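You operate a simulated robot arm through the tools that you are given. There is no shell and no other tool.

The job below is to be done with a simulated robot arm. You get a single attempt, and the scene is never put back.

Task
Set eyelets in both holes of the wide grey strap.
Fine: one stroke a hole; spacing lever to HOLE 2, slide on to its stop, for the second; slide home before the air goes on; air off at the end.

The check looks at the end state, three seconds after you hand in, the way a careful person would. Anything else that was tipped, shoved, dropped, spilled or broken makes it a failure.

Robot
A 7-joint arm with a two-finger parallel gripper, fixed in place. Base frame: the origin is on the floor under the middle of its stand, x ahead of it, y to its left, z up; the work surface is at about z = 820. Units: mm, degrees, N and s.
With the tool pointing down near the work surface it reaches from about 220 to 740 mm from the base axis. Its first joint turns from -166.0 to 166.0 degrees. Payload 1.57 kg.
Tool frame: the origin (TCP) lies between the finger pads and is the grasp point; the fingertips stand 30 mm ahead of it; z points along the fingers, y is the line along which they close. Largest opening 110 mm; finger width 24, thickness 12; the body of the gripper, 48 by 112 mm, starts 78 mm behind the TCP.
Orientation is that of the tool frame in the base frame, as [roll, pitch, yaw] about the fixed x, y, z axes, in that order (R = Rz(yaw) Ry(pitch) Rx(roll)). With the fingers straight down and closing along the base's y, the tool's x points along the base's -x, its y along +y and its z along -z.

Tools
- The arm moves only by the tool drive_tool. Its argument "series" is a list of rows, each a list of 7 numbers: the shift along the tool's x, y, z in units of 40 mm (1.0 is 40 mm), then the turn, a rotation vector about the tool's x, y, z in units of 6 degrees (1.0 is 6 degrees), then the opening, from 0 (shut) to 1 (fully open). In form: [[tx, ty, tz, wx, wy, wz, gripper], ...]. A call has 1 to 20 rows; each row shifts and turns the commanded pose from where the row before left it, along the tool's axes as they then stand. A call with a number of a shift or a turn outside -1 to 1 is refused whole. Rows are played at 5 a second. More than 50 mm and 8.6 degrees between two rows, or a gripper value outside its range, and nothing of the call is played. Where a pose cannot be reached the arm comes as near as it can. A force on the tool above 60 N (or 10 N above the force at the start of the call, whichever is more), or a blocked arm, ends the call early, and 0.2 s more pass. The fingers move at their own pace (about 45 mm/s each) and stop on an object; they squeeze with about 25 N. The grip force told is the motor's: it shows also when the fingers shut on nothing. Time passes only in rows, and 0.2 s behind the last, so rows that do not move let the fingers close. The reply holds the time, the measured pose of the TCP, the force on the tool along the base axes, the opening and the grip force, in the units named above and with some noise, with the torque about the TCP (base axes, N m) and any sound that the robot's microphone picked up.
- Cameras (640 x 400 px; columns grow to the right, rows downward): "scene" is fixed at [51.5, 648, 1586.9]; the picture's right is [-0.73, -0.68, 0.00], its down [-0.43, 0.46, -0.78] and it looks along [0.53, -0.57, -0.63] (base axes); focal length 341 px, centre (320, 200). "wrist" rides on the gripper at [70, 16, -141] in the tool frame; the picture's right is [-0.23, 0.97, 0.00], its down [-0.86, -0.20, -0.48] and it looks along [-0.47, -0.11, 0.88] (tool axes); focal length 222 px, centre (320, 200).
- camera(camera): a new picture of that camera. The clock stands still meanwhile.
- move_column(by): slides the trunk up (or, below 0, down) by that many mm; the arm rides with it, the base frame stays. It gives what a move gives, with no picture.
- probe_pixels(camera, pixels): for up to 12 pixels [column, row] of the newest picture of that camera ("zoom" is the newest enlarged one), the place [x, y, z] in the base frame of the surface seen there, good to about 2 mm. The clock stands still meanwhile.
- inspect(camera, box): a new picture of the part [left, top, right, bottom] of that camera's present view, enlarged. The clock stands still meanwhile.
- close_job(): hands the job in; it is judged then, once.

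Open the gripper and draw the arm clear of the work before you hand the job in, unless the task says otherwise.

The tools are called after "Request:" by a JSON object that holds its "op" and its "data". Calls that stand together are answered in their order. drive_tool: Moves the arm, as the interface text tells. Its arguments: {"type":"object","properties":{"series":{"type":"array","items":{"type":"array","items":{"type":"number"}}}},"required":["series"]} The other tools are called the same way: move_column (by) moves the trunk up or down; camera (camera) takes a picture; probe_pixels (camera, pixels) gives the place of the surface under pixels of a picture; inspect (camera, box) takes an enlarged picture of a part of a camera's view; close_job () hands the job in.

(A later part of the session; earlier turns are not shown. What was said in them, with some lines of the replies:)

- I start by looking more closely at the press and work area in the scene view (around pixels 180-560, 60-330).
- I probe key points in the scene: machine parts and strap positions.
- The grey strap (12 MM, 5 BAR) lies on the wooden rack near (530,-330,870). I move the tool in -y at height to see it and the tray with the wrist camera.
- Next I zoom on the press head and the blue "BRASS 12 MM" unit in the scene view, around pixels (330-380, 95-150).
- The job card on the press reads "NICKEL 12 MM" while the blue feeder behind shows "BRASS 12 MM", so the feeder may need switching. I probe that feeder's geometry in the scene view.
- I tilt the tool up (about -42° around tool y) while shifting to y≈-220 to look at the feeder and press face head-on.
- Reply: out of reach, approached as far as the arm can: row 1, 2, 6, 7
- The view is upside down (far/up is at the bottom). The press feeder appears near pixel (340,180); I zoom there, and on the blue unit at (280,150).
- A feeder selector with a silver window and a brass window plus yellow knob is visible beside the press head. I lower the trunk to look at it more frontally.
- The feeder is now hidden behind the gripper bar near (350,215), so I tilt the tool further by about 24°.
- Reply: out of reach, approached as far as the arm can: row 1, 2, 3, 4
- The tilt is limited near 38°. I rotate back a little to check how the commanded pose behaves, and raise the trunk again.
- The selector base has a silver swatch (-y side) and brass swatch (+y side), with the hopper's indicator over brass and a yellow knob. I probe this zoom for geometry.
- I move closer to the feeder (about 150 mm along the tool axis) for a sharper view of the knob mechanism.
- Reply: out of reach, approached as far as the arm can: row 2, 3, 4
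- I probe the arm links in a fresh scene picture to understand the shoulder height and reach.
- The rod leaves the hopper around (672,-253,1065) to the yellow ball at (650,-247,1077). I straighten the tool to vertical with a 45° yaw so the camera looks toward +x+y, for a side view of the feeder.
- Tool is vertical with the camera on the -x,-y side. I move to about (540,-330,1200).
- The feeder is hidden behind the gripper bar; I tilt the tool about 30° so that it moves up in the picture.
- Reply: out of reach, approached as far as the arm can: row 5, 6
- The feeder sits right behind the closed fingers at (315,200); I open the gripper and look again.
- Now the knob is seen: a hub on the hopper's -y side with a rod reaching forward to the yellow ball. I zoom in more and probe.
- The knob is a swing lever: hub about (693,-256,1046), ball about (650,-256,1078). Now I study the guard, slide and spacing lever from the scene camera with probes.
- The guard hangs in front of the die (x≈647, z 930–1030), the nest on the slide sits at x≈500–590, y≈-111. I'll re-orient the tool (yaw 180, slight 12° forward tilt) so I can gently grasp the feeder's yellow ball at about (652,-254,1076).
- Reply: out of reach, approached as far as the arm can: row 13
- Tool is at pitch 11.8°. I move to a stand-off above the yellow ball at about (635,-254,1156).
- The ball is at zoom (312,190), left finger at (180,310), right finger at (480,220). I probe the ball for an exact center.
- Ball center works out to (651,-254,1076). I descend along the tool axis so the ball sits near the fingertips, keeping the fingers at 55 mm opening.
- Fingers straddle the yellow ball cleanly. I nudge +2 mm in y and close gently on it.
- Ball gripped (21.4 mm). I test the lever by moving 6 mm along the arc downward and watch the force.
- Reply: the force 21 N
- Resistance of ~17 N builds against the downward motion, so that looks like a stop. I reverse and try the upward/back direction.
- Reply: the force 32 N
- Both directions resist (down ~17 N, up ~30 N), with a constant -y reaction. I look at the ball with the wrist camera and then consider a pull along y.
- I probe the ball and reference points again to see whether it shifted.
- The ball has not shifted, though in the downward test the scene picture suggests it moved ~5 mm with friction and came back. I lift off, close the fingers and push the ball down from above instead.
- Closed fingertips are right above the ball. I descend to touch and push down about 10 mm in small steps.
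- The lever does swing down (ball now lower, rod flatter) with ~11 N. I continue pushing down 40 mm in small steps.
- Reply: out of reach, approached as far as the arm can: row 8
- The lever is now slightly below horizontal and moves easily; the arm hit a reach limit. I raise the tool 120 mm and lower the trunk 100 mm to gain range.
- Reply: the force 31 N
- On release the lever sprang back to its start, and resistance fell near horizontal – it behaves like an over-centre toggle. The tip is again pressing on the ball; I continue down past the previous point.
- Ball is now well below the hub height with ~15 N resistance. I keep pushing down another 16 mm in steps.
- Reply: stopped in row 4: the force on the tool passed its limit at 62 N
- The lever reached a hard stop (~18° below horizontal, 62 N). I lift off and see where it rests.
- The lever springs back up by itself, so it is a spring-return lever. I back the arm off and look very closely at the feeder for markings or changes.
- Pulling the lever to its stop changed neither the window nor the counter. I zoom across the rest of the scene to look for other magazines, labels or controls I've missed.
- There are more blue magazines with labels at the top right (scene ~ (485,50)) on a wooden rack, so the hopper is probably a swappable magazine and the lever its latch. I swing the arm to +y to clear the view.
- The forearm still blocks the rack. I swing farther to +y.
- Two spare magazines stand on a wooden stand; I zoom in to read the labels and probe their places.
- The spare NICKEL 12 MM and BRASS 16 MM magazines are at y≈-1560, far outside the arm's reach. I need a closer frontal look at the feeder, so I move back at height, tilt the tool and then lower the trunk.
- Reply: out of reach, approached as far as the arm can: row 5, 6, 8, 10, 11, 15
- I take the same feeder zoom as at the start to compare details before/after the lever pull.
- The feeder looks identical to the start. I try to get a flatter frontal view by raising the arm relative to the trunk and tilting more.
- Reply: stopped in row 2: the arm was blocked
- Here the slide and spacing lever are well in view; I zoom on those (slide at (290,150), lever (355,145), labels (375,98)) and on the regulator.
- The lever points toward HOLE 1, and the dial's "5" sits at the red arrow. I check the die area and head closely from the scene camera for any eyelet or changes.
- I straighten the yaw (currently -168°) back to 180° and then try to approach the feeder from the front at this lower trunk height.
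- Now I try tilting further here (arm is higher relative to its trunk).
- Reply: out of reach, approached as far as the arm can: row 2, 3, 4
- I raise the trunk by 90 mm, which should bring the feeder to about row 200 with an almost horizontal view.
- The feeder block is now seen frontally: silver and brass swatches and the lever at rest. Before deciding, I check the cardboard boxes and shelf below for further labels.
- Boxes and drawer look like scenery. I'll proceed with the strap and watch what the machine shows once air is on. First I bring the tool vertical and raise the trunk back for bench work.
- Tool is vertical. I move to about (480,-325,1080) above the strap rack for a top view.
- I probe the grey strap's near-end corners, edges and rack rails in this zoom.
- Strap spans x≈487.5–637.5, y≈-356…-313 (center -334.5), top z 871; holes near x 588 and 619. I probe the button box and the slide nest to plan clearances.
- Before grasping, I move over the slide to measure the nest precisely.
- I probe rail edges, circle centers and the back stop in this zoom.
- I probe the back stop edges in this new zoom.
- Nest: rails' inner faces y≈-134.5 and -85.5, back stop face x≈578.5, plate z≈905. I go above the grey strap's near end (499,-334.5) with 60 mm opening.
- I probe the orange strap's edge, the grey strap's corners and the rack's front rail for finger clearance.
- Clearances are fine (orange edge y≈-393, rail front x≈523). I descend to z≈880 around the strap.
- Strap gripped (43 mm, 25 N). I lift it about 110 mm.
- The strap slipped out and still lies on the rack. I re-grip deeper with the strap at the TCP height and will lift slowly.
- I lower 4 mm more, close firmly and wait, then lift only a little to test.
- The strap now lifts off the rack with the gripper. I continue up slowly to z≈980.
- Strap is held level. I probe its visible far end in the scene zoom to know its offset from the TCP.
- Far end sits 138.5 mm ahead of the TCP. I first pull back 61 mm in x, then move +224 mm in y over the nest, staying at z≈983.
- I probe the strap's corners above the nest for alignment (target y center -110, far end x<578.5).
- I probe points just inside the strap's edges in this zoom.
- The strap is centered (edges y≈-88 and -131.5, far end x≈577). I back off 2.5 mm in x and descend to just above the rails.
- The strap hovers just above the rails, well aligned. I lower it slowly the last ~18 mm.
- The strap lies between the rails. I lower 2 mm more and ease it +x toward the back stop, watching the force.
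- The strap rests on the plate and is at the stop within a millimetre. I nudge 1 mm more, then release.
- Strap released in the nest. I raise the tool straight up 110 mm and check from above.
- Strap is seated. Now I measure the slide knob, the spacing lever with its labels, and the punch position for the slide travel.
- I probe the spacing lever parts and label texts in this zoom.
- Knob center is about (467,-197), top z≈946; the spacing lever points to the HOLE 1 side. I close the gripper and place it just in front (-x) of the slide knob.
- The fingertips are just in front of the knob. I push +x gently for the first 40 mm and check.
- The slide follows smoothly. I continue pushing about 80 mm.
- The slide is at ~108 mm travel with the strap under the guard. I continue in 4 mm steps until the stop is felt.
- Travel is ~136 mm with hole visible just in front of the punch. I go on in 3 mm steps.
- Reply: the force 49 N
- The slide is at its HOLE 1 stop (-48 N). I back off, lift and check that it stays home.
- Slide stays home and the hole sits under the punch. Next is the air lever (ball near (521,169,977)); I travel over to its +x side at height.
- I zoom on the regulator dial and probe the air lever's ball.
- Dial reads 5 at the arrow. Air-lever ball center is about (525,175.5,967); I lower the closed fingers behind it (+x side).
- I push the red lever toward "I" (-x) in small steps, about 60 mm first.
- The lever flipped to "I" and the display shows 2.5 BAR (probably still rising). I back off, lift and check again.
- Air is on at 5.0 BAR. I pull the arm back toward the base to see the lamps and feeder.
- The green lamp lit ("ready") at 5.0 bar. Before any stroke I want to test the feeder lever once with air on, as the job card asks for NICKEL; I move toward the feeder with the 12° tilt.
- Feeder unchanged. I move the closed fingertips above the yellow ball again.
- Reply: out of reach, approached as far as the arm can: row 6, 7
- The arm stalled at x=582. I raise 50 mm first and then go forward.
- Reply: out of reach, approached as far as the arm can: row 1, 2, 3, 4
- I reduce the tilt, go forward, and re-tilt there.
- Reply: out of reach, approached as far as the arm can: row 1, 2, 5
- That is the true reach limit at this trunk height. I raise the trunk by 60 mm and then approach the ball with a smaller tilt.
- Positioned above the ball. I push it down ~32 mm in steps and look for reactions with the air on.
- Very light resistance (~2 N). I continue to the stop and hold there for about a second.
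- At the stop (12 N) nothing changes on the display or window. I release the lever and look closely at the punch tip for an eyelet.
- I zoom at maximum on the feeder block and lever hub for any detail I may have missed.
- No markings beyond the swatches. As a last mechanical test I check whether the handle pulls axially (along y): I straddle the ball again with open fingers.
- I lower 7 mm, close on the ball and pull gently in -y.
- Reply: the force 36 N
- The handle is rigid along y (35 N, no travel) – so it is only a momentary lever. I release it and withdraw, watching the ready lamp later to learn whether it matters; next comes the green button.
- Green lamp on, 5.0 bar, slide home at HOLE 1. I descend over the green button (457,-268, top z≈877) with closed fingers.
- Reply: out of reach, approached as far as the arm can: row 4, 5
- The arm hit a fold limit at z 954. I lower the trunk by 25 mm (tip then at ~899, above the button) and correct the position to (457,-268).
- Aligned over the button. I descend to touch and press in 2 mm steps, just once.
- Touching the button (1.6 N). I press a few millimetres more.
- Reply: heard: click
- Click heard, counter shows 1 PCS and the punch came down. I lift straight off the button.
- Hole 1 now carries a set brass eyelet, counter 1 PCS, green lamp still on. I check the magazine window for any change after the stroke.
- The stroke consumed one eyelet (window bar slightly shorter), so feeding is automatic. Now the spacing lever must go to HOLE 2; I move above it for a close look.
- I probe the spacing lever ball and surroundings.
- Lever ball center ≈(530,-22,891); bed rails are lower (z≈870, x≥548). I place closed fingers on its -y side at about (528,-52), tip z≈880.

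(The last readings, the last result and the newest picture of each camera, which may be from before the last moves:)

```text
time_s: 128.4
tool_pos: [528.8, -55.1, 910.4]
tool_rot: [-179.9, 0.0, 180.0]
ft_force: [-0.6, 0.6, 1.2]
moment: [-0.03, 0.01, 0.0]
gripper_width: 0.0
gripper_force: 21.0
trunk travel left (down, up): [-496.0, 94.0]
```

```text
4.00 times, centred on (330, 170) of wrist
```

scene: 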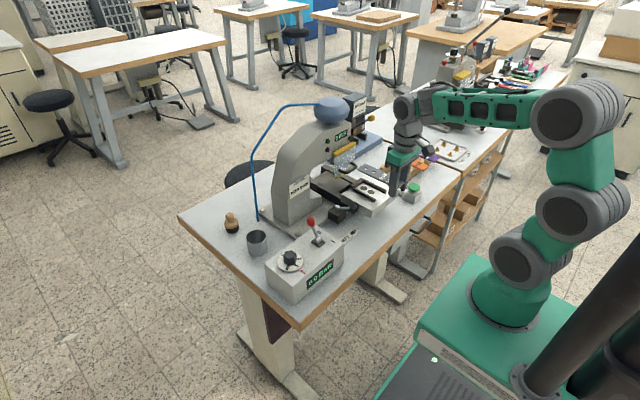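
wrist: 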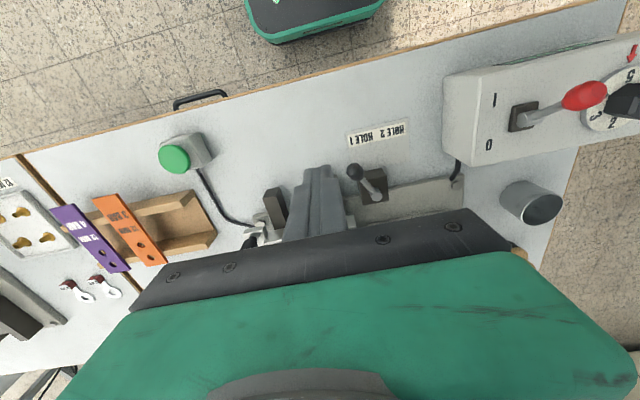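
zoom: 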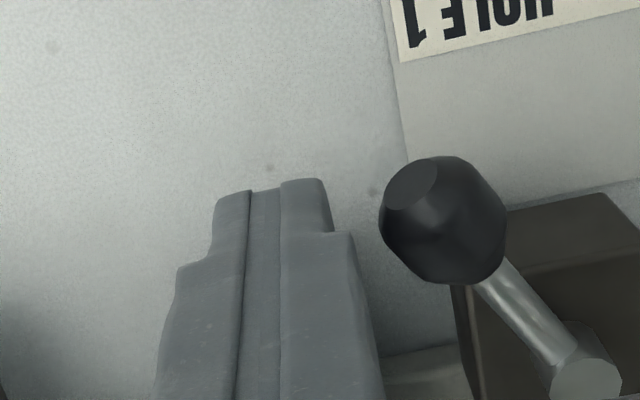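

Fingers are beside the ball. I push the lever in +y toward HOLE 2 in 6 mm steps.

Request:
{"op": "drive_tool", "data": {"series": [[0, 0.15, 0, 0, 0, 0, 0], [0, 0.15, 0, 0, 0, 0, 0], [0, 0.15, 0, 0, 0, 0, 0], [0, 0.15, 0, 0, 0, 0, 0], [0, 0.15, 0, 0, 0, 0, 0], [0, 0.15, 0, 0, 0, 0, 0], [0, 0.15, 0, 0, 0, 0, 0], [0, 0.1, 0, 0, 0, 0, 0]]}}

Request:
{"op": "inspect", "data": {"camera": "scene", "box": [300, 170, 412, 240]}}

```text
time_s: 130.2
tool_pos: [526.9, -9.3, 911.0]
tool_rot: [179.8, 0.1, -180.0]
ft_force: [-0.8, 0.1, 0.6]
moment: [-0.03, -0.03, -0.01]
gripper_width: 0.0
gripper_force: 21.3
trunk travel left (down, up): [-496.0, 94.0]
```

```text
5.71 times, centred on (356, 205) of scene
```

zoom: 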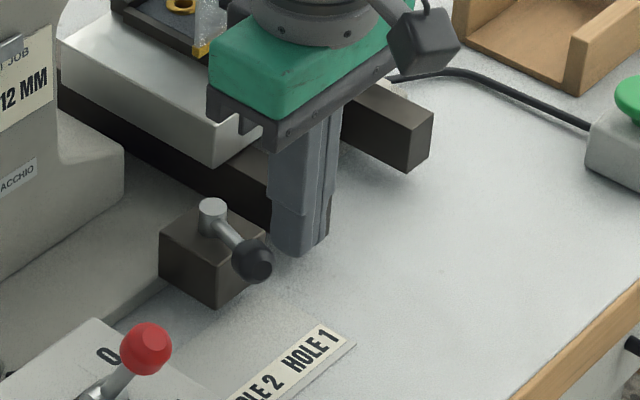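

The lever snapped over ahead of the fingers. I probe the ball's new place.

Request:
{"op": "probe_pixels", "data": {"camera": "zoom", "pixels": [[252, 258], [245, 250], [262, 268], [232, 232], [212, 205]]}}

Request:
{"op": "inspect", "data": {"camera": "wrist", "box": [250, 100, 410, 200]}}

```text
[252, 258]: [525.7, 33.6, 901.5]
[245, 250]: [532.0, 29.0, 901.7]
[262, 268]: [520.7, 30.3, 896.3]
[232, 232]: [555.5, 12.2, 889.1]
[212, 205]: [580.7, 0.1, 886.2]
```

```text
4.00 times, centred on (330, 150) of wrist
```

zoom: 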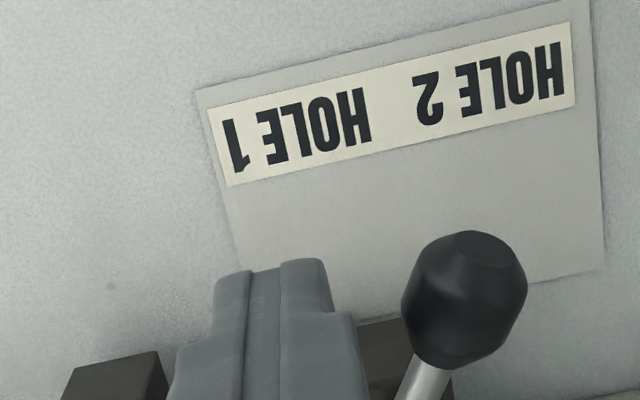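

The lever is now at HOLE 2 (ball ≈(530,29)). I retreat, lift, and go over to the slide knob (now near x≈607), adding a small tilt for clearance to the feeder.

Request:
{"op": "drive_tool", "data": {"series": [[0, -0.3, 0, 0, 0, 0, 0], [0, 0, -0.9, 0, 0, 0, 0], [0, 0, -0.9, 0, 0, 0, 0], [0, 0, -0.9, 0, 0, 0, 0], [0, 0, -0.5, 0, 0, 0, 0], [-0.1, -0.9, 0, 0, 0, 0, 0], [-0.1, -0.9, 0, 0, 0, 0, 0], [-0.1, -0.9, 0, 0, 0, 0, 0], [-0.1, -0.9, 0, 0, 0, 0, 0], [0, -0.8, 0, 0, -0.5, 0, 0], [0, 0, 0, 0, -0.5, 0, 0], [0, 0, 0, 0, 0, 0, 0]]}}

Request:
{"op": "inspect", "data": {"camera": "scene", "box": [300, 100, 412, 240]}}

```text
time_s: 132.8
tool_pos: [543.5, -196.8, 1038.4]
tool_rot: [-179.9, 6.1, 180.0]
ft_force: [-0.9, 0.2, -0.1]
moment: [-0.02, 0.01, 0.01]
gripper_width: 0.1
gripper_force: 21.1
trunk travel left (down, up): [-496.0, 94.0]
```

```text
2.86 times, centred on (356, 170) of scene
```

zoom: 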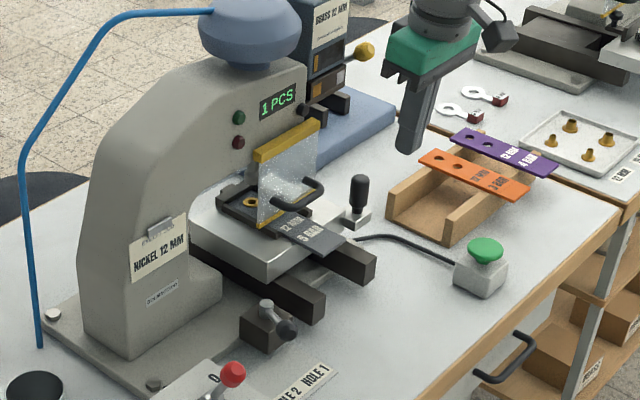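

The lamp went off, as expected with the slide not yet on the HOLE 2 stop. I lower the fingers in front of the slide knob.

Request:
{"op": "drive_tool", "data": {"series": [[0.08, 0, 0.754, 0, 0, 0, 0], [0.08, 0, 0.754, 0, 0, 0, 0], [0.08, 0, 0.754, 0, 0, 0, 0], [0, 0, 0, 0, 0, 0, 0]]}}

Request:
{"op": "inspect", "data": {"camera": "scene", "box": [320, 130, 432, 200]}}

```text
time_s: 133.8
tool_pos: [543.0, -197.6, 949.1]
tool_rot: [180.0, 5.9, 180.0]
ft_force: [0.5, 0.2, 0.7]
moment: [0.0, 0.02, 0.0]
gripper_width: 0.0
gripper_force: 21.0
trunk travel left (down, up): [-496.0, 94.0]
```

```text
5.71 times, centred on (376, 165) of scene
```

zoom: 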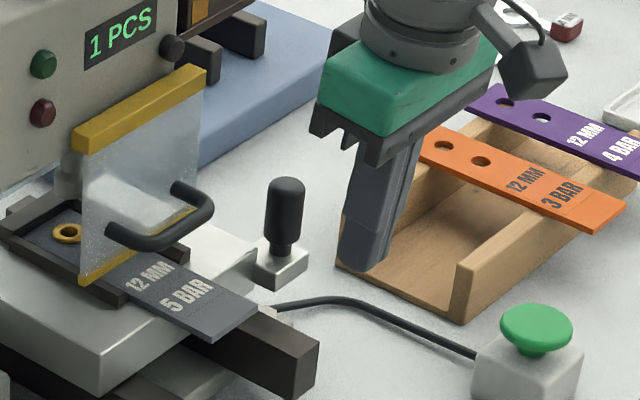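

I advance to contact and push the slide on in +x, first about 45 mm.

Request:
{"op": "drive_tool", "data": {"series": [[-0.17, 0, 0.018, 0, 0, 0, 0], [-0.17, 0, 0.018, 0, 0, 0, 0], [-0.17, 0, 0.018, 0, 0, 0, 0], [-0.15, 0, 0.016, 0, 0, 0, 0], [-0.12, 0, 0.013, 0, 0, 0, 0], [-0.12, 0, 0.013, 0, 0, 0, 0], [-0.12, 0, 0.013, 0, 0, 0, 0], [-0.12, 0, 0.013, 0, 0, 0, 0]]}}

Request:
{"op": "inspect", "data": {"camera": "scene", "box": [300, 120, 412, 200]}}

```text
time_s: 135.6
tool_pos: [589.0, -197.3, 947.1]
tool_rot: [179.9, 5.9, -179.9]
ft_force: [-4.8, 0.4, -0.6]
moment: [-0.02, 0.12, 0.02]
gripper_width: 0.0
gripper_force: 21.2
trunk travel left (down, up): [-496.0, 94.0]
```

```text
5.00 times, centred on (356, 160) of scene
```

zoom: 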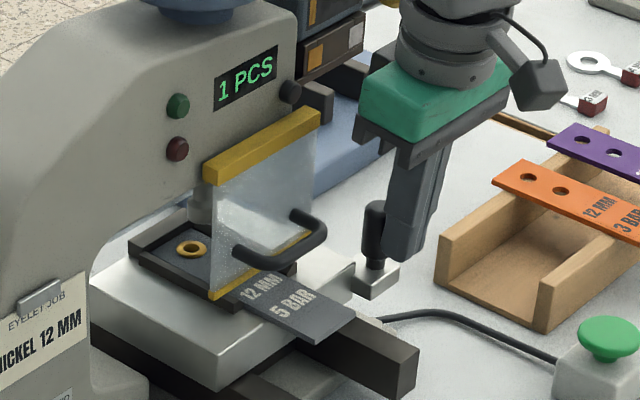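

The slide moves again. I keep pushing in 3–4 mm steps until the HOLE 2 stop.

Request:
{"op": "drive_tool", "data": {"series": [[-0.1, 0, 0.01, 0, 0, 0, 0], [-0.1, 0, 0.01, 0, 0, 0, 0], [-0.1, 0, 0.01, 0, 0, 0, 0], [-0.1, 0, 0.01, 0, 0, 0, 0], [0, 0, 0, 0, 0, 0, 0]]}}

Request:
{"op": "inspect", "data": {"camera": "scene", "box": [300, 100, 412, 200]}}

```text
time_s: 136.8
tool_pos: [605.9, -196.7, 948.0]
tool_rot: [-180.0, 6.1, -179.9]
ft_force: [-0.4, 0.5, -1.2]
moment: [0.0, 0.0, -0.01]
gripper_width: 0.0
gripper_force: 20.7
trunk travel left (down, up): [-496.0, 94.0]
```

```text
4.00 times, centred on (356, 150) of scene
```

zoom: 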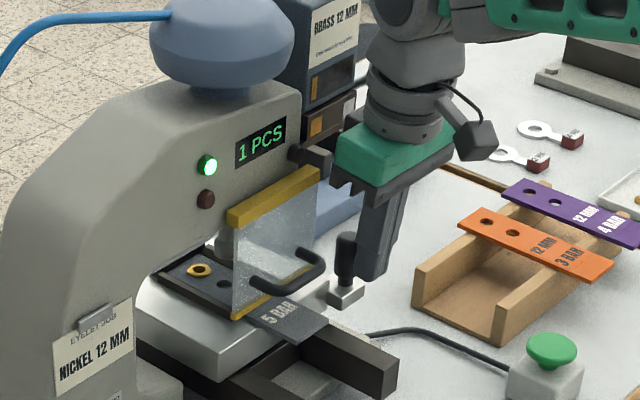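

The green lamp is on and the second hole is under the punch. I push a little more to be firmly on the stop.

Request:
{"op": "drive_tool", "data": {"series": [[-0.06, 0, 0.006, 0, 0, 0, 0], [-0.06, 0, 0.006, 0, 0, 0, 0], [0, 0, 0, 0, 0, 0, 0]]}}

```text
time_s: 137.6
tool_pos: [610.6, -196.4, 946.7]
tool_rot: [-180.0, 6.0, 180.0]
ft_force: [-1.0, -0.3, -0.5]
moment: [0.01, 0.03, 0.01]
gripper_width: 0.2
gripper_force: 21.0
trunk travel left (down, up): [-496.0, 94.0]
```

No stop force yet; I check the gap between fingers and knob and the hole's position.

Request:
{"op": "inspect", "data": {"camera": "scene", "box": [318, 140, 400, 190]}}

Request:
{"op": "inspect", "data": {"camera": "wrist", "box": [240, 120, 400, 220]}}

```text
7.80 times, centred on (359, 165) of scene
```

zoom: 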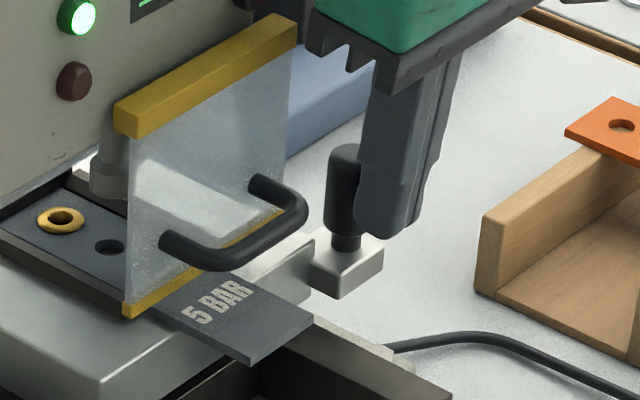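

```text
4.00 times, centred on (320, 170) of wrist
```

zoom: 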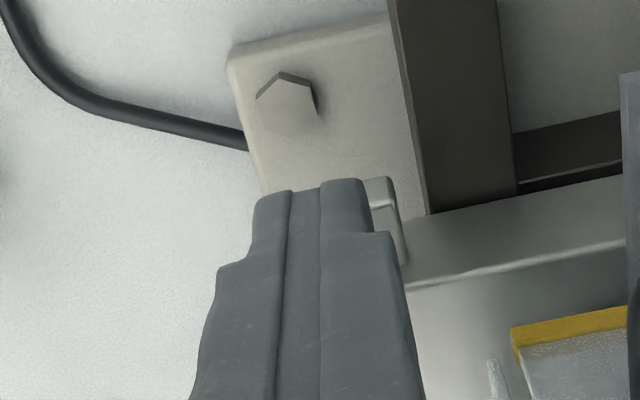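

Nearly aligned. I push further in 2 mm steps to feel the stop.

Request:
{"op": "drive_tool", "data": {"series": [[-0.05, 0, 0.005, 0, 0, 0, 0], [-0.05, 0, 0.005, 0, 0, 0, 0], [0, 0, 0, 0, 0, 0, 0]]}}

```text
time_s: 138.4
tool_pos: [610.0, -196.1, 948.1]
tool_rot: [180.0, 5.8, 180.0]
ft_force: [-24.0, 2.1, 4.4]
moment: [0.04, 0.6, 0.0]
gripper_width: 0.2
gripper_force: 21.5
trunk travel left (down, up): [-496.0, 94.0]
```

Stop reached (-24 N). I back off, lift, and look.

Request:
{"op": "drive_tool", "data": {"series": [[0.1, 0, -0.01, 0, 0, 0, 0], [0.4, 0, -0.04, 0, 0, 0, 0], [0.6, 0, -0.3, 0, 0, 0, 0], [0.2, 0, -0.9, 0, 0, 0, 0], [0.2, 0, -0.6, 0, 0, 0, 0], [0, 0, 0, 0, 0, 0, 0]]}}

Request:
{"op": "inspect", "data": {"camera": "scene", "box": [300, 100, 412, 200]}}

Request:
{"op": "inspect", "data": {"camera": "scene", "box": [318, 148, 350, 178]}}

```text
time_s: 139.8
tool_pos: [546.6, -195.7, 1014.8]
tool_rot: [180.0, 6.0, 180.0]
ft_force: [-0.6, -0.2, 0.5]
moment: [-0.01, 0.02, -0.01]
gripper_width: 0.0
gripper_force: 21.3
trunk travel left (down, up): [-496.0, 94.0]
```

```text
4.00 times, centred on (356, 150) of scene
```

zoom: 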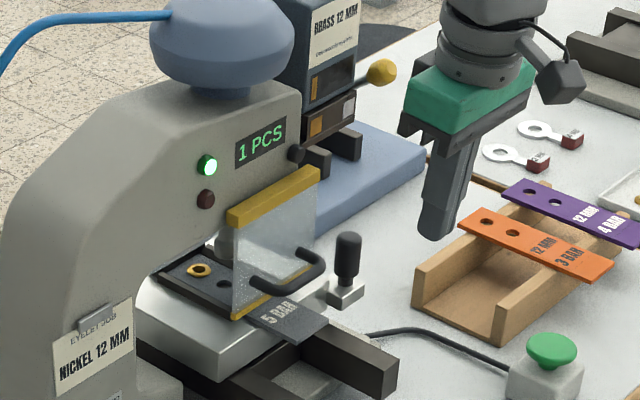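

```text
13.33 times, centred on (334, 163) of scene
```

zoom: 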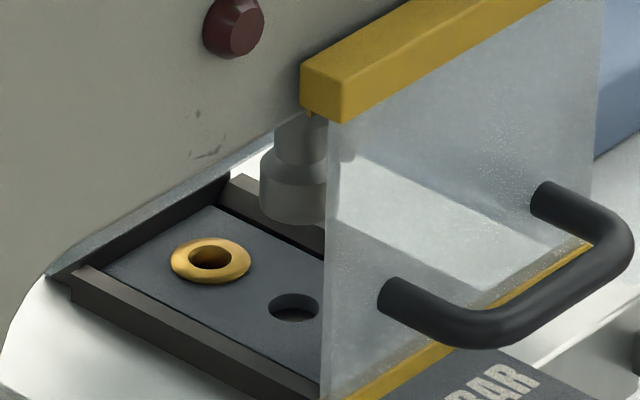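

Hole 2 now sits exactly where hole 1 was, lamp green. I take the same feeder zoom as earlier once more to compare the magazine bar.

Request:
{"op": "inspect", "data": {"camera": "scene", "box": [340, 115, 388, 145]}}

Request:
{"op": "inspect", "data": {"camera": "scene", "box": [350, 117, 362, 129]}}

```text
13.33 times, centred on (364, 130) of scene
```

zoom: 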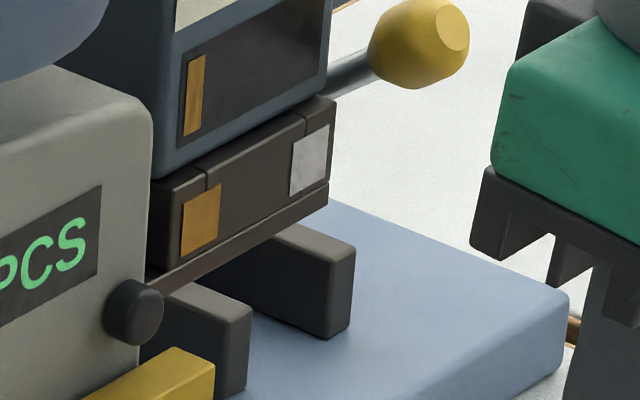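

```text
16.00 times, centred on (356, 123) of scene
```

zoom: 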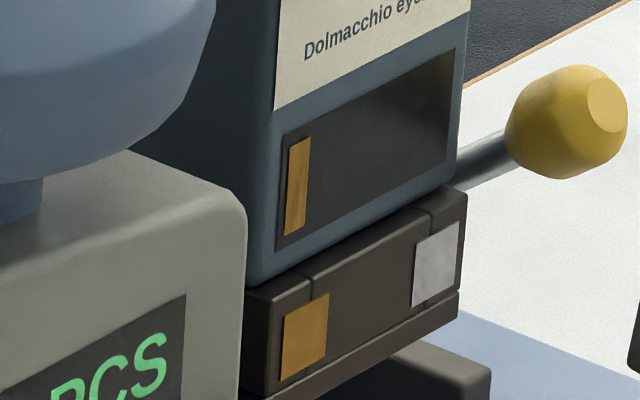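

The bar shrinks only with strokes (auto feed, several eyelets left), so nothing else is needed before stroke two. I return above the green button.

Request:
{"op": "drive_tool", "data": {"series": [[0.56, -0.46, 0, 0, 1, 0, 0], [0.56, -0.46, 0, 0, 0, 0, 0], [0.56, -0.46, 0, 0, 0, 0, 0], [0.56, -0.46, 0, 0, 0, 0, 0], [0, 0, 0.6, 0, 0, 0, 0], [0, 0, 0.6, 0, 0, 0, 0], [0, 0, 0.5, 0, 0, 0, 0], [0, 0, 0, 0, 0, 0, 0]]}}

Request:
{"op": "inspect", "data": {"camera": "scene", "box": [360, 140, 456, 220]}}

Request:
{"op": "inspect", "data": {"camera": "wrist", "box": [240, 120, 400, 220]}}

```text
time_s: 141.6
tool_pos: [456.6, -270.6, 943.7]
tool_rot: [180.0, 0.0, 180.0]
ft_force: [0.0, -0.2, -0.2]
moment: [-0.02, 0.0, 0.02]
gripper_width: 0.0
gripper_force: 21.4
trunk travel left (down, up): [-496.0, 94.0]
```

```text
5.00 times, centred on (408, 180) of scene
```

zoom: 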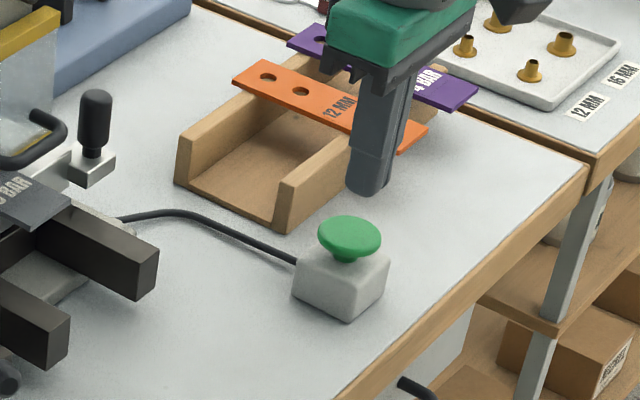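

```text
4.00 times, centred on (320, 170) of wrist
```

zoom: 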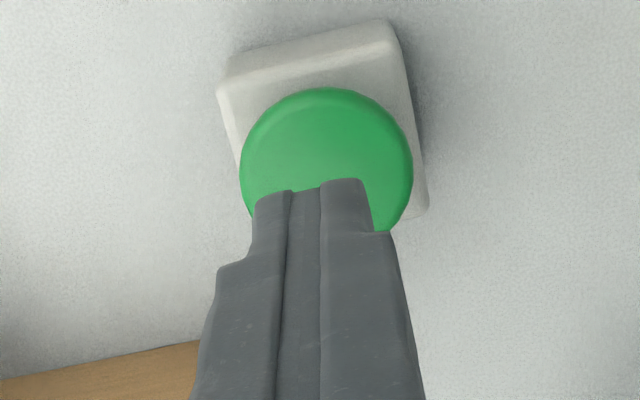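

Centered over the button. I descend to just above contact.

Request:
{"op": "drive_tool", "data": {"series": [[0, 0, 0.5, 0, 0, 0, 0], [0, 0, 0.38, 0, 0, 0, 0], [0, 0, 0.1, 0, 0, 0, 0]]}}

Request:
{"op": "drive_tool", "data": {"series": [[0, 0, 0.05, 0, 0, 0, 0], [0, 0, 0.05, 0, 0, 0, 0], [0, 0, 0.05, 0, 0, 0, 0]]}}

Request:
{"op": "inspect", "data": {"camera": "scene", "box": [300, 100, 412, 200]}}

```text
time_s: 142.4
tool_pos: [457.6, -271.0, 905.0]
tool_rot: [-179.9, 0.1, 180.0]
ft_force: [0.7, -0.4, 1.2]
moment: [-0.03, 0.04, -0.01]
gripper_width: 0.0
gripper_force: 21.5
trunk travel left (down, up): [-496.0, 94.0]
```

```text
time_s: 143.2
tool_pos: [457.6, -271.9, 899.1]
tool_rot: [-180.0, 0.0, 180.0]
ft_force: [-0.8, -0.5, 3.1]
moment: [-0.03, 0.03, -0.06]
gripper_width: 0.2
gripper_force: 21.4
trunk travel left (down, up): [-496.0, 94.0]
heard: click
```

```text
4.00 times, centred on (356, 150) of scene
```

zoom: 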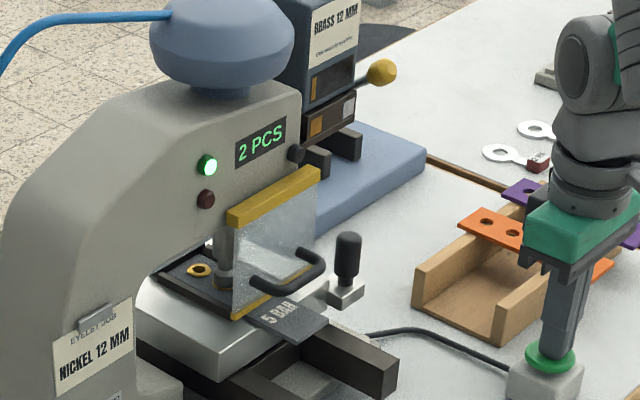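

Click and 2 PCS; the punch is down on hole 2. I lift off the button.

Request:
{"op": "drive_tool", "data": {"series": [[0, 0, -0.3, 0, 0, 0, 0], [0, 0, -0.6, 0, 0, 0, 0], [0, 0, -0.9, 0, 0, 0, 0], [0, 0, -0.9, 0, 0, 0, 0], [0, 0, -0.9, 0, 0, 0, 0], [0, 0, 0, 0, 0, 0, 0], [0, 0, 0, 0, 0, 0, 0], [0, 0, 0, 0, 0, 0, 0]]}}

Request:
{"op": "inspect", "data": {"camera": "scene", "box": [300, 100, 412, 200]}}

Request:
{"op": "inspect", "data": {"camera": "scene", "box": [318, 148, 350, 178]}}

```text
time_s: 145.0
tool_pos: [455.5, -269.6, 1044.4]
tool_rot: [180.0, -0.1, 180.0]
ft_force: [0.9, 0.1, 0.0]
moment: [0.01, 0.0, 0.03]
gripper_width: 0.1
gripper_force: 21.7
trunk travel left (down, up): [-496.0, 94.0]
```

```text
4.00 times, centred on (356, 150) of scene
```

zoom: 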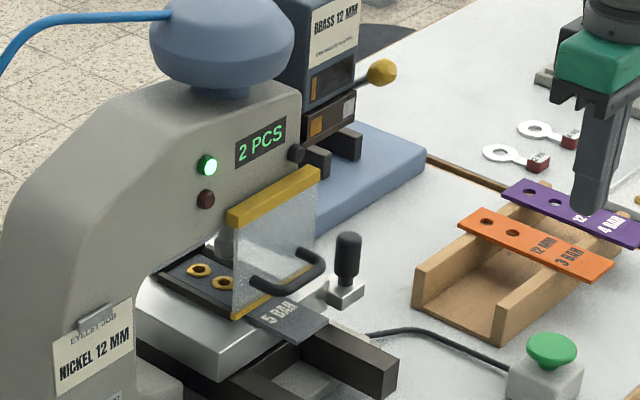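

```text
13.33 times, centred on (334, 163) of scene
```

zoom: 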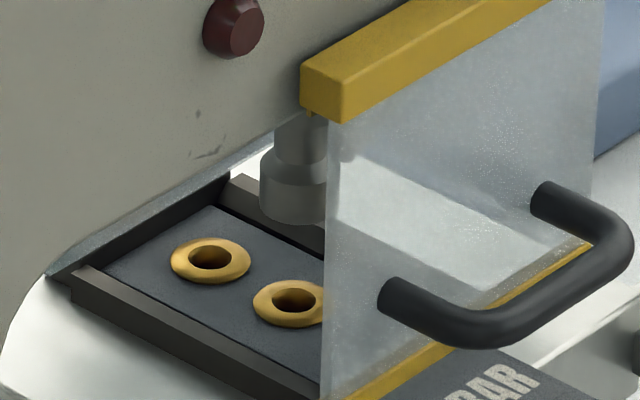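

Both eyelets are set. Now the air must go off: I probe the red lever's current position and travel over to its -x side.

Request:
{"op": "probe_pixels", "data": {"camera": "scene", "pixels": [[325, 230], [326, 233], [320, 238], [318, 243]]}}

Request:
{"op": "drive_tool", "data": {"series": [[0.2, 0.9, -0.3, 0, 0, 0, 0], [0.2, 0.9, -0.3, 0, 0, 0, 0], [0.2, 0.9, -0.3, 0, 0, 0, 0], [0.2, 0.9, 0, 0, 0, 0, 0], [0.1, 0.9, 0, 0, 0, 0, 0], [0.1, 0.9, 0, 0, 0, 0, 0], [0, 0.9, 0, 0, 0, 0, 0], [0, 0.9, 0, 0, 0, 0, 0], [0, 0.9, 0, 0, 0, 0, 0], [0, 0.9, 0, 0, 0, 0, 0], [0, 0.9, 0, 0, 0, 0, 0], [0, 0.9, 0, 0, 0, 0, 0], [0, 0.3, 0, 0, 0, 0, 0], [0, 0, 0, 0, 0, 0, 0]]}}

Request:
{"op": "camera", "data": {"camera": "wrist"}}

```text
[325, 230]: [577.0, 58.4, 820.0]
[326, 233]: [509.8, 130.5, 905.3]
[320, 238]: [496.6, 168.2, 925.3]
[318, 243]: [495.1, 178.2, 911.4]
```

```text
time_s: 148.0
tool_pos: [417.4, 174.9, 1079.7]
tool_rot: [180.0, 0.0, -180.0]
ft_force: [-0.1, 0.4, 0.0]
moment: [-0.01, -0.02, 0.02]
gripper_width: 0.0
gripper_force: 21.0
trunk travel left (down, up): [-496.0, 94.0]
```

```text
taken
```

wrist: 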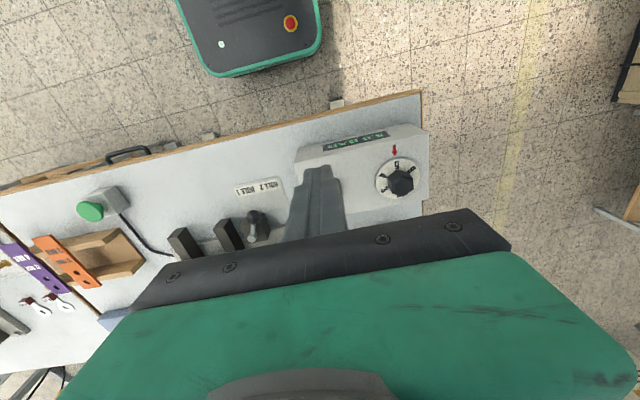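

The earlier probe used an outdated scene picture; I take a fresh one and probe the red ball.

Request:
{"op": "camera", "data": {"camera": "scene"}}

Request:
{"op": "inspect", "data": {"camera": "scene", "box": [270, 200, 366, 270]}}

```text
taken
```

scene: 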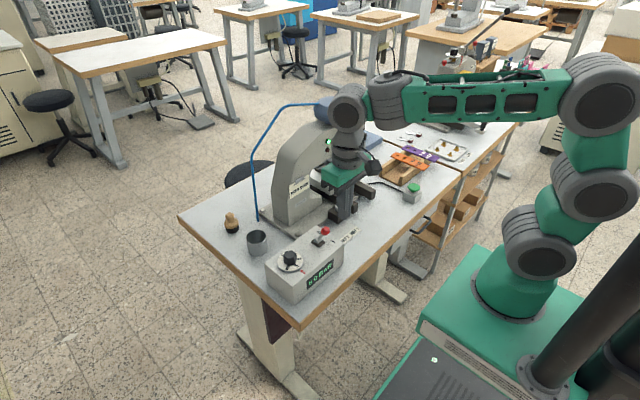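

```text
5.71 times, centred on (318, 235) of scene
```

zoom: 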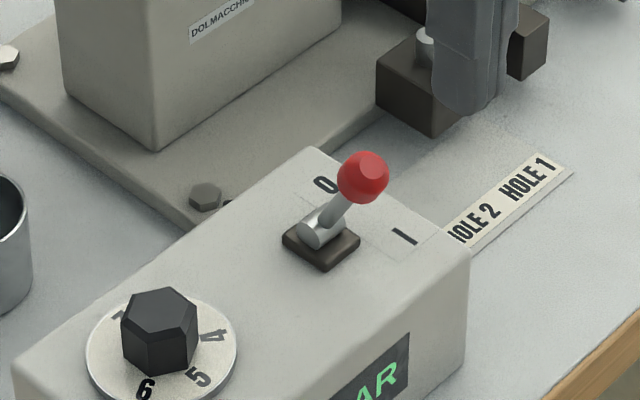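

I probe the ball, stem and base in this zoom.

Request:
{"op": "probe_pixels", "data": {"camera": "zoom", "pixels": [[362, 177], [345, 175], [378, 180], [362, 160], [335, 210], [320, 235], [360, 200]]}}

```text
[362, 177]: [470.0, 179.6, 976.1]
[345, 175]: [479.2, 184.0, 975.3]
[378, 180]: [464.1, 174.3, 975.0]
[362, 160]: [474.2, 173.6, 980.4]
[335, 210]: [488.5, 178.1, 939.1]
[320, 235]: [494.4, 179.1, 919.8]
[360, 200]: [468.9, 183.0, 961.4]
```

The red ball is at about (475,174,968), leaning to "I". I lower the closed fingers on its -x side at x≈436.

Request:
{"op": "drive_tool", "data": {"series": [[-0.45, 0, 0, 0, 0, 0, 0], [0, 0, 0.8, 0, 0, 0, 0], [0, 0, 0.8, 0, 0, 0, 0], [0, 0, 0.75, 0, 0, 0, 0], [0, 0, 0, 0, 0, 0, 0]]}}

Request:
{"op": "inspect", "data": {"camera": "scene", "box": [270, 200, 366, 270]}}

```text
time_s: 149.2
tool_pos: [435.7, 174.8, 985.3]
tool_rot: [-180.0, -0.1, 180.0]
ft_force: [0.3, 0.5, -0.8]
moment: [0.02, 0.02, -0.01]
gripper_width: 0.0
gripper_force: 21.1
trunk travel left (down, up): [-496.0, 94.0]
```

```text
5.71 times, centred on (318, 235) of scene
```

zoom: 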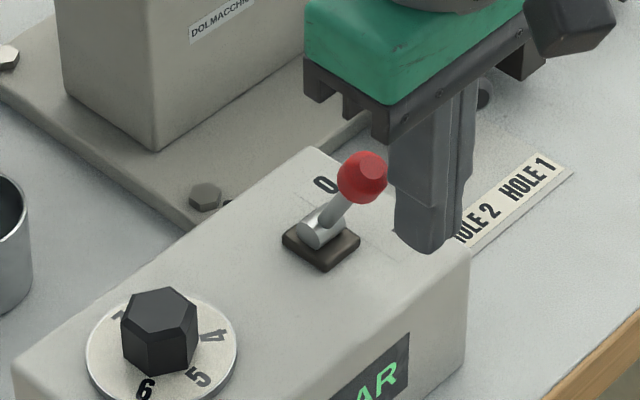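

The fingers stand in front of the red ball. I push the lever back to "0" (+x) in steps.

Request:
{"op": "drive_tool", "data": {"series": [[-0.2, 0, 0, 0, 0, 0, 0], [-0.2, 0, 0, 0, 0, 0, 0], [-0.2, 0, 0, 0, 0, 0, 0], [-0.2, 0, 0, 0, 0, 0, 0], [-0.2, 0, 0, 0, 0, 0, 0], [-0.2, 0, 0, 0, 0, 0, 0], [-0.2, 0, 0, 0, 0, 0, 0]]}}

Request:
{"op": "inspect", "data": {"camera": "scene", "box": [270, 210, 366, 290]}}

```text
time_s: 150.8
tool_pos: [491.2, 173.3, 984.7]
tool_rot: [179.9, 0.1, 180.0]
ft_force: [-0.2, 0.0, 0.0]
moment: [-0.02, -0.01, 0.03]
gripper_width: 0.1
gripper_force: 21.0
trunk travel left (down, up): [-496.0, 94.0]
```

```text
5.00 times, centred on (318, 250) of scene
```

zoom: 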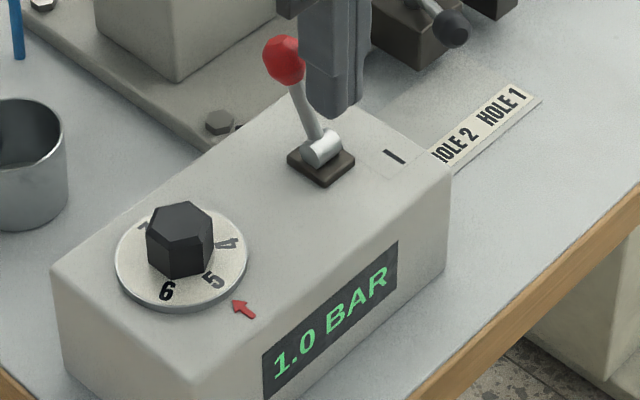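

The lever is back at "0" and pressure falls (1.0 BAR). I back off, lift, open the gripper and retreat.

Request:
{"op": "drive_tool", "data": {"series": [[0.3, 0, 0, 0, 0, 0, 0], [0.5, 0, 0, 0, 0, 0, 0], [0, 0, -0.8, 0, 0, 0, 0], [0, 0, -0.9, 0, 0, 0, 0.5], [0, 0, -0.9, 0, 0, 0, 1], [0.5, -0.3, -0.6, 0, 0, 0, 1], [0.5, -0.3, -0.6, 0, 0, 0, 1], [0.5, -0.3, -0.3, 0, 0, 0, 1], [0, 0, 0, 0, 0, 0, 1], [0, 0, 0, 0, 0, 0, 1]]}}

Request:
{"op": "camera", "data": {"camera": "scene"}}

Request:
{"op": "inspect", "data": {"camera": "scene", "box": [230, 190, 390, 300]}}

Request:
{"op": "inspect", "data": {"camera": "scene", "box": [290, 90, 450, 200]}}

```text
time_s: 153.0
tool_pos: [398.7, 138.2, 1149.8]
tool_rot: [-179.9, 0.0, -179.9]
ft_force: [0.6, 0.3, -0.8]
moment: [0.01, -0.02, 0.01]
gripper_width: 109.9
gripper_force: 0.0
trunk travel left (down, up): [-496.0, 94.0]
```

```text
taken
```

scene: 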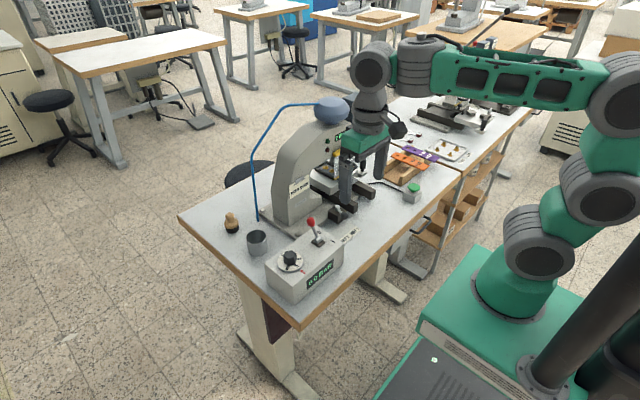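

```text
3.64 times, centred on (310, 245) of scene
```

zoom: 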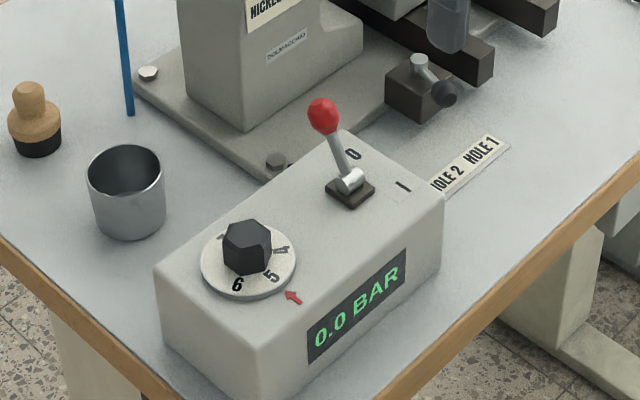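

```text
3.64 times, centred on (370, 145) of scene
```

zoom: 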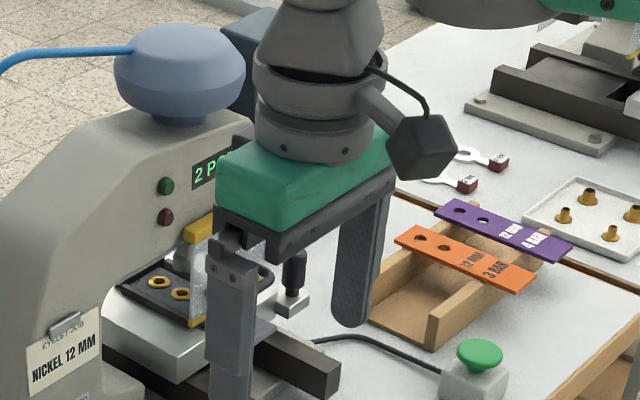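

Air is off (0.0 BAR, lever at 0), counter 2 PCS, both eyelets in. I draw the arm further clear and take a last full check.

Request:
{"op": "drive_tool", "data": {"series": [[0.8, 0.5, -0.3, 0, 0, 0, 1], [0.8, 0.5, -0.3, 0, 0, 0, 1], [0.6, 0.5, -0.2, 0, 0, 0, 1], [0, 0.9, 0, 0, 0, 0, 1], [0, 0.9, 0, 0, 0, 0, 1], [0, 0.9, 0, 0, 0, 0, 1], [0, 0, 0, 0, 0, 0, 1]]}}

Request:
{"op": "camera", "data": {"camera": "scene"}}

Request:
{"op": "inspect", "data": {"camera": "scene", "box": [290, 85, 466, 205]}}

```text
time_s: 154.6
tool_pos: [312.2, 305.5, 1180.7]
tool_rot: [180.0, 0.0, -180.0]
ft_force: [0.0, 0.1, 0.3]
moment: [0.0, -0.01, -0.01]
gripper_width: 110.1
gripper_force: 0.0
trunk travel left (down, up): [-496.0, 94.0]
```

```text
taken
```

scene: 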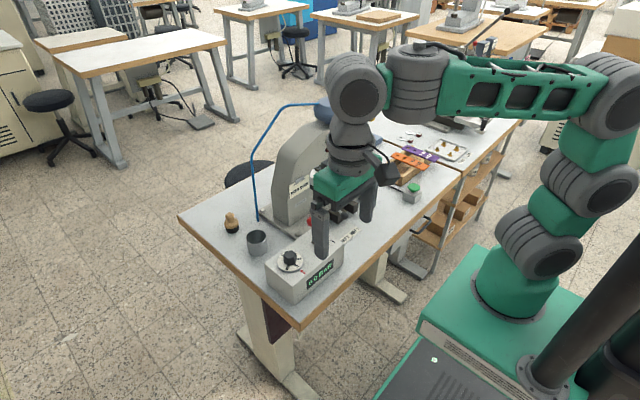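

```text
3.33 times, centred on (378, 145) of scene
```

zoom: 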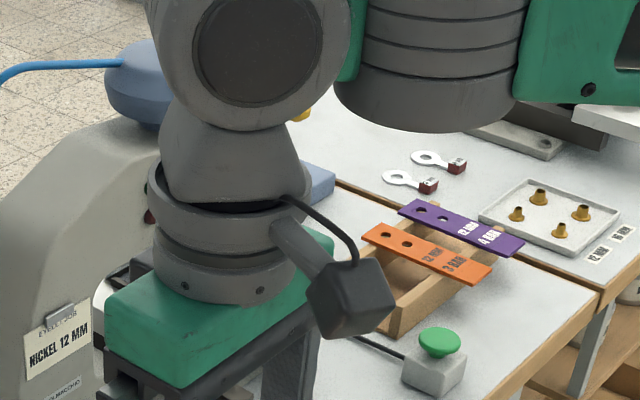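

Everything is in place: both holes have set eyelets at 5 bar, one stroke each. The air lever is at 0 with 0.0 BAR showing, and the gripper is open and clear of the work. I hand in.

One thing to flag: the eyelets are brass, from the BRASS 12 MM magazine on the press, while the clipped job card reads NICKEL 12 MM. The spare nickel magazine was out of the arm's reach. Before the first stroke I also pulled the feeder's yellow lever several times to see if it changed the feed, and it had no visible effect.

Request:
{"op": "close_job", "data": {}}

```text
The job is handed in.
```

Both holes of the wide grey strap now have eyelets, but they are brass, while the job card on the press says NICKEL 12 MM. The press was loaded with a BRASS 12 MM magazine. The only nickel magazine I found is on the stand about 1.5 m along the bench, out of the arm's reach. I went ahead with brass, and I can't undo that.

- **Strokes:** there was one stroke per hole, and the counter reads 2 PCS.
- **Pressure:** the regulator already stood at 5, matching the 5 BAR printed on the strap, and the gauge showed 5.0 BAR once the air was on.
- **Sequence:** I pushed the slide home before turning the air on. For the second hole I moved the spacing lever to HOLE 2 and pushed the slide on to its stop.
- **End state:** the air lever is at 0 and the gauge reads 0.0 BAR. The strap is still in the slide, which I left pushed in at the HOLE 2 stop. The gripper is open and clear.

Before the first stroke I tried the feeder's yellow lever several times to see if it switched to nickel. One push went to its stop with about 62 N. It sprang back each time and nothing visible changed.

My first grip on the strap slipped while it was still on its rack; the second held. Nothing was knocked over or dropped that I could see.
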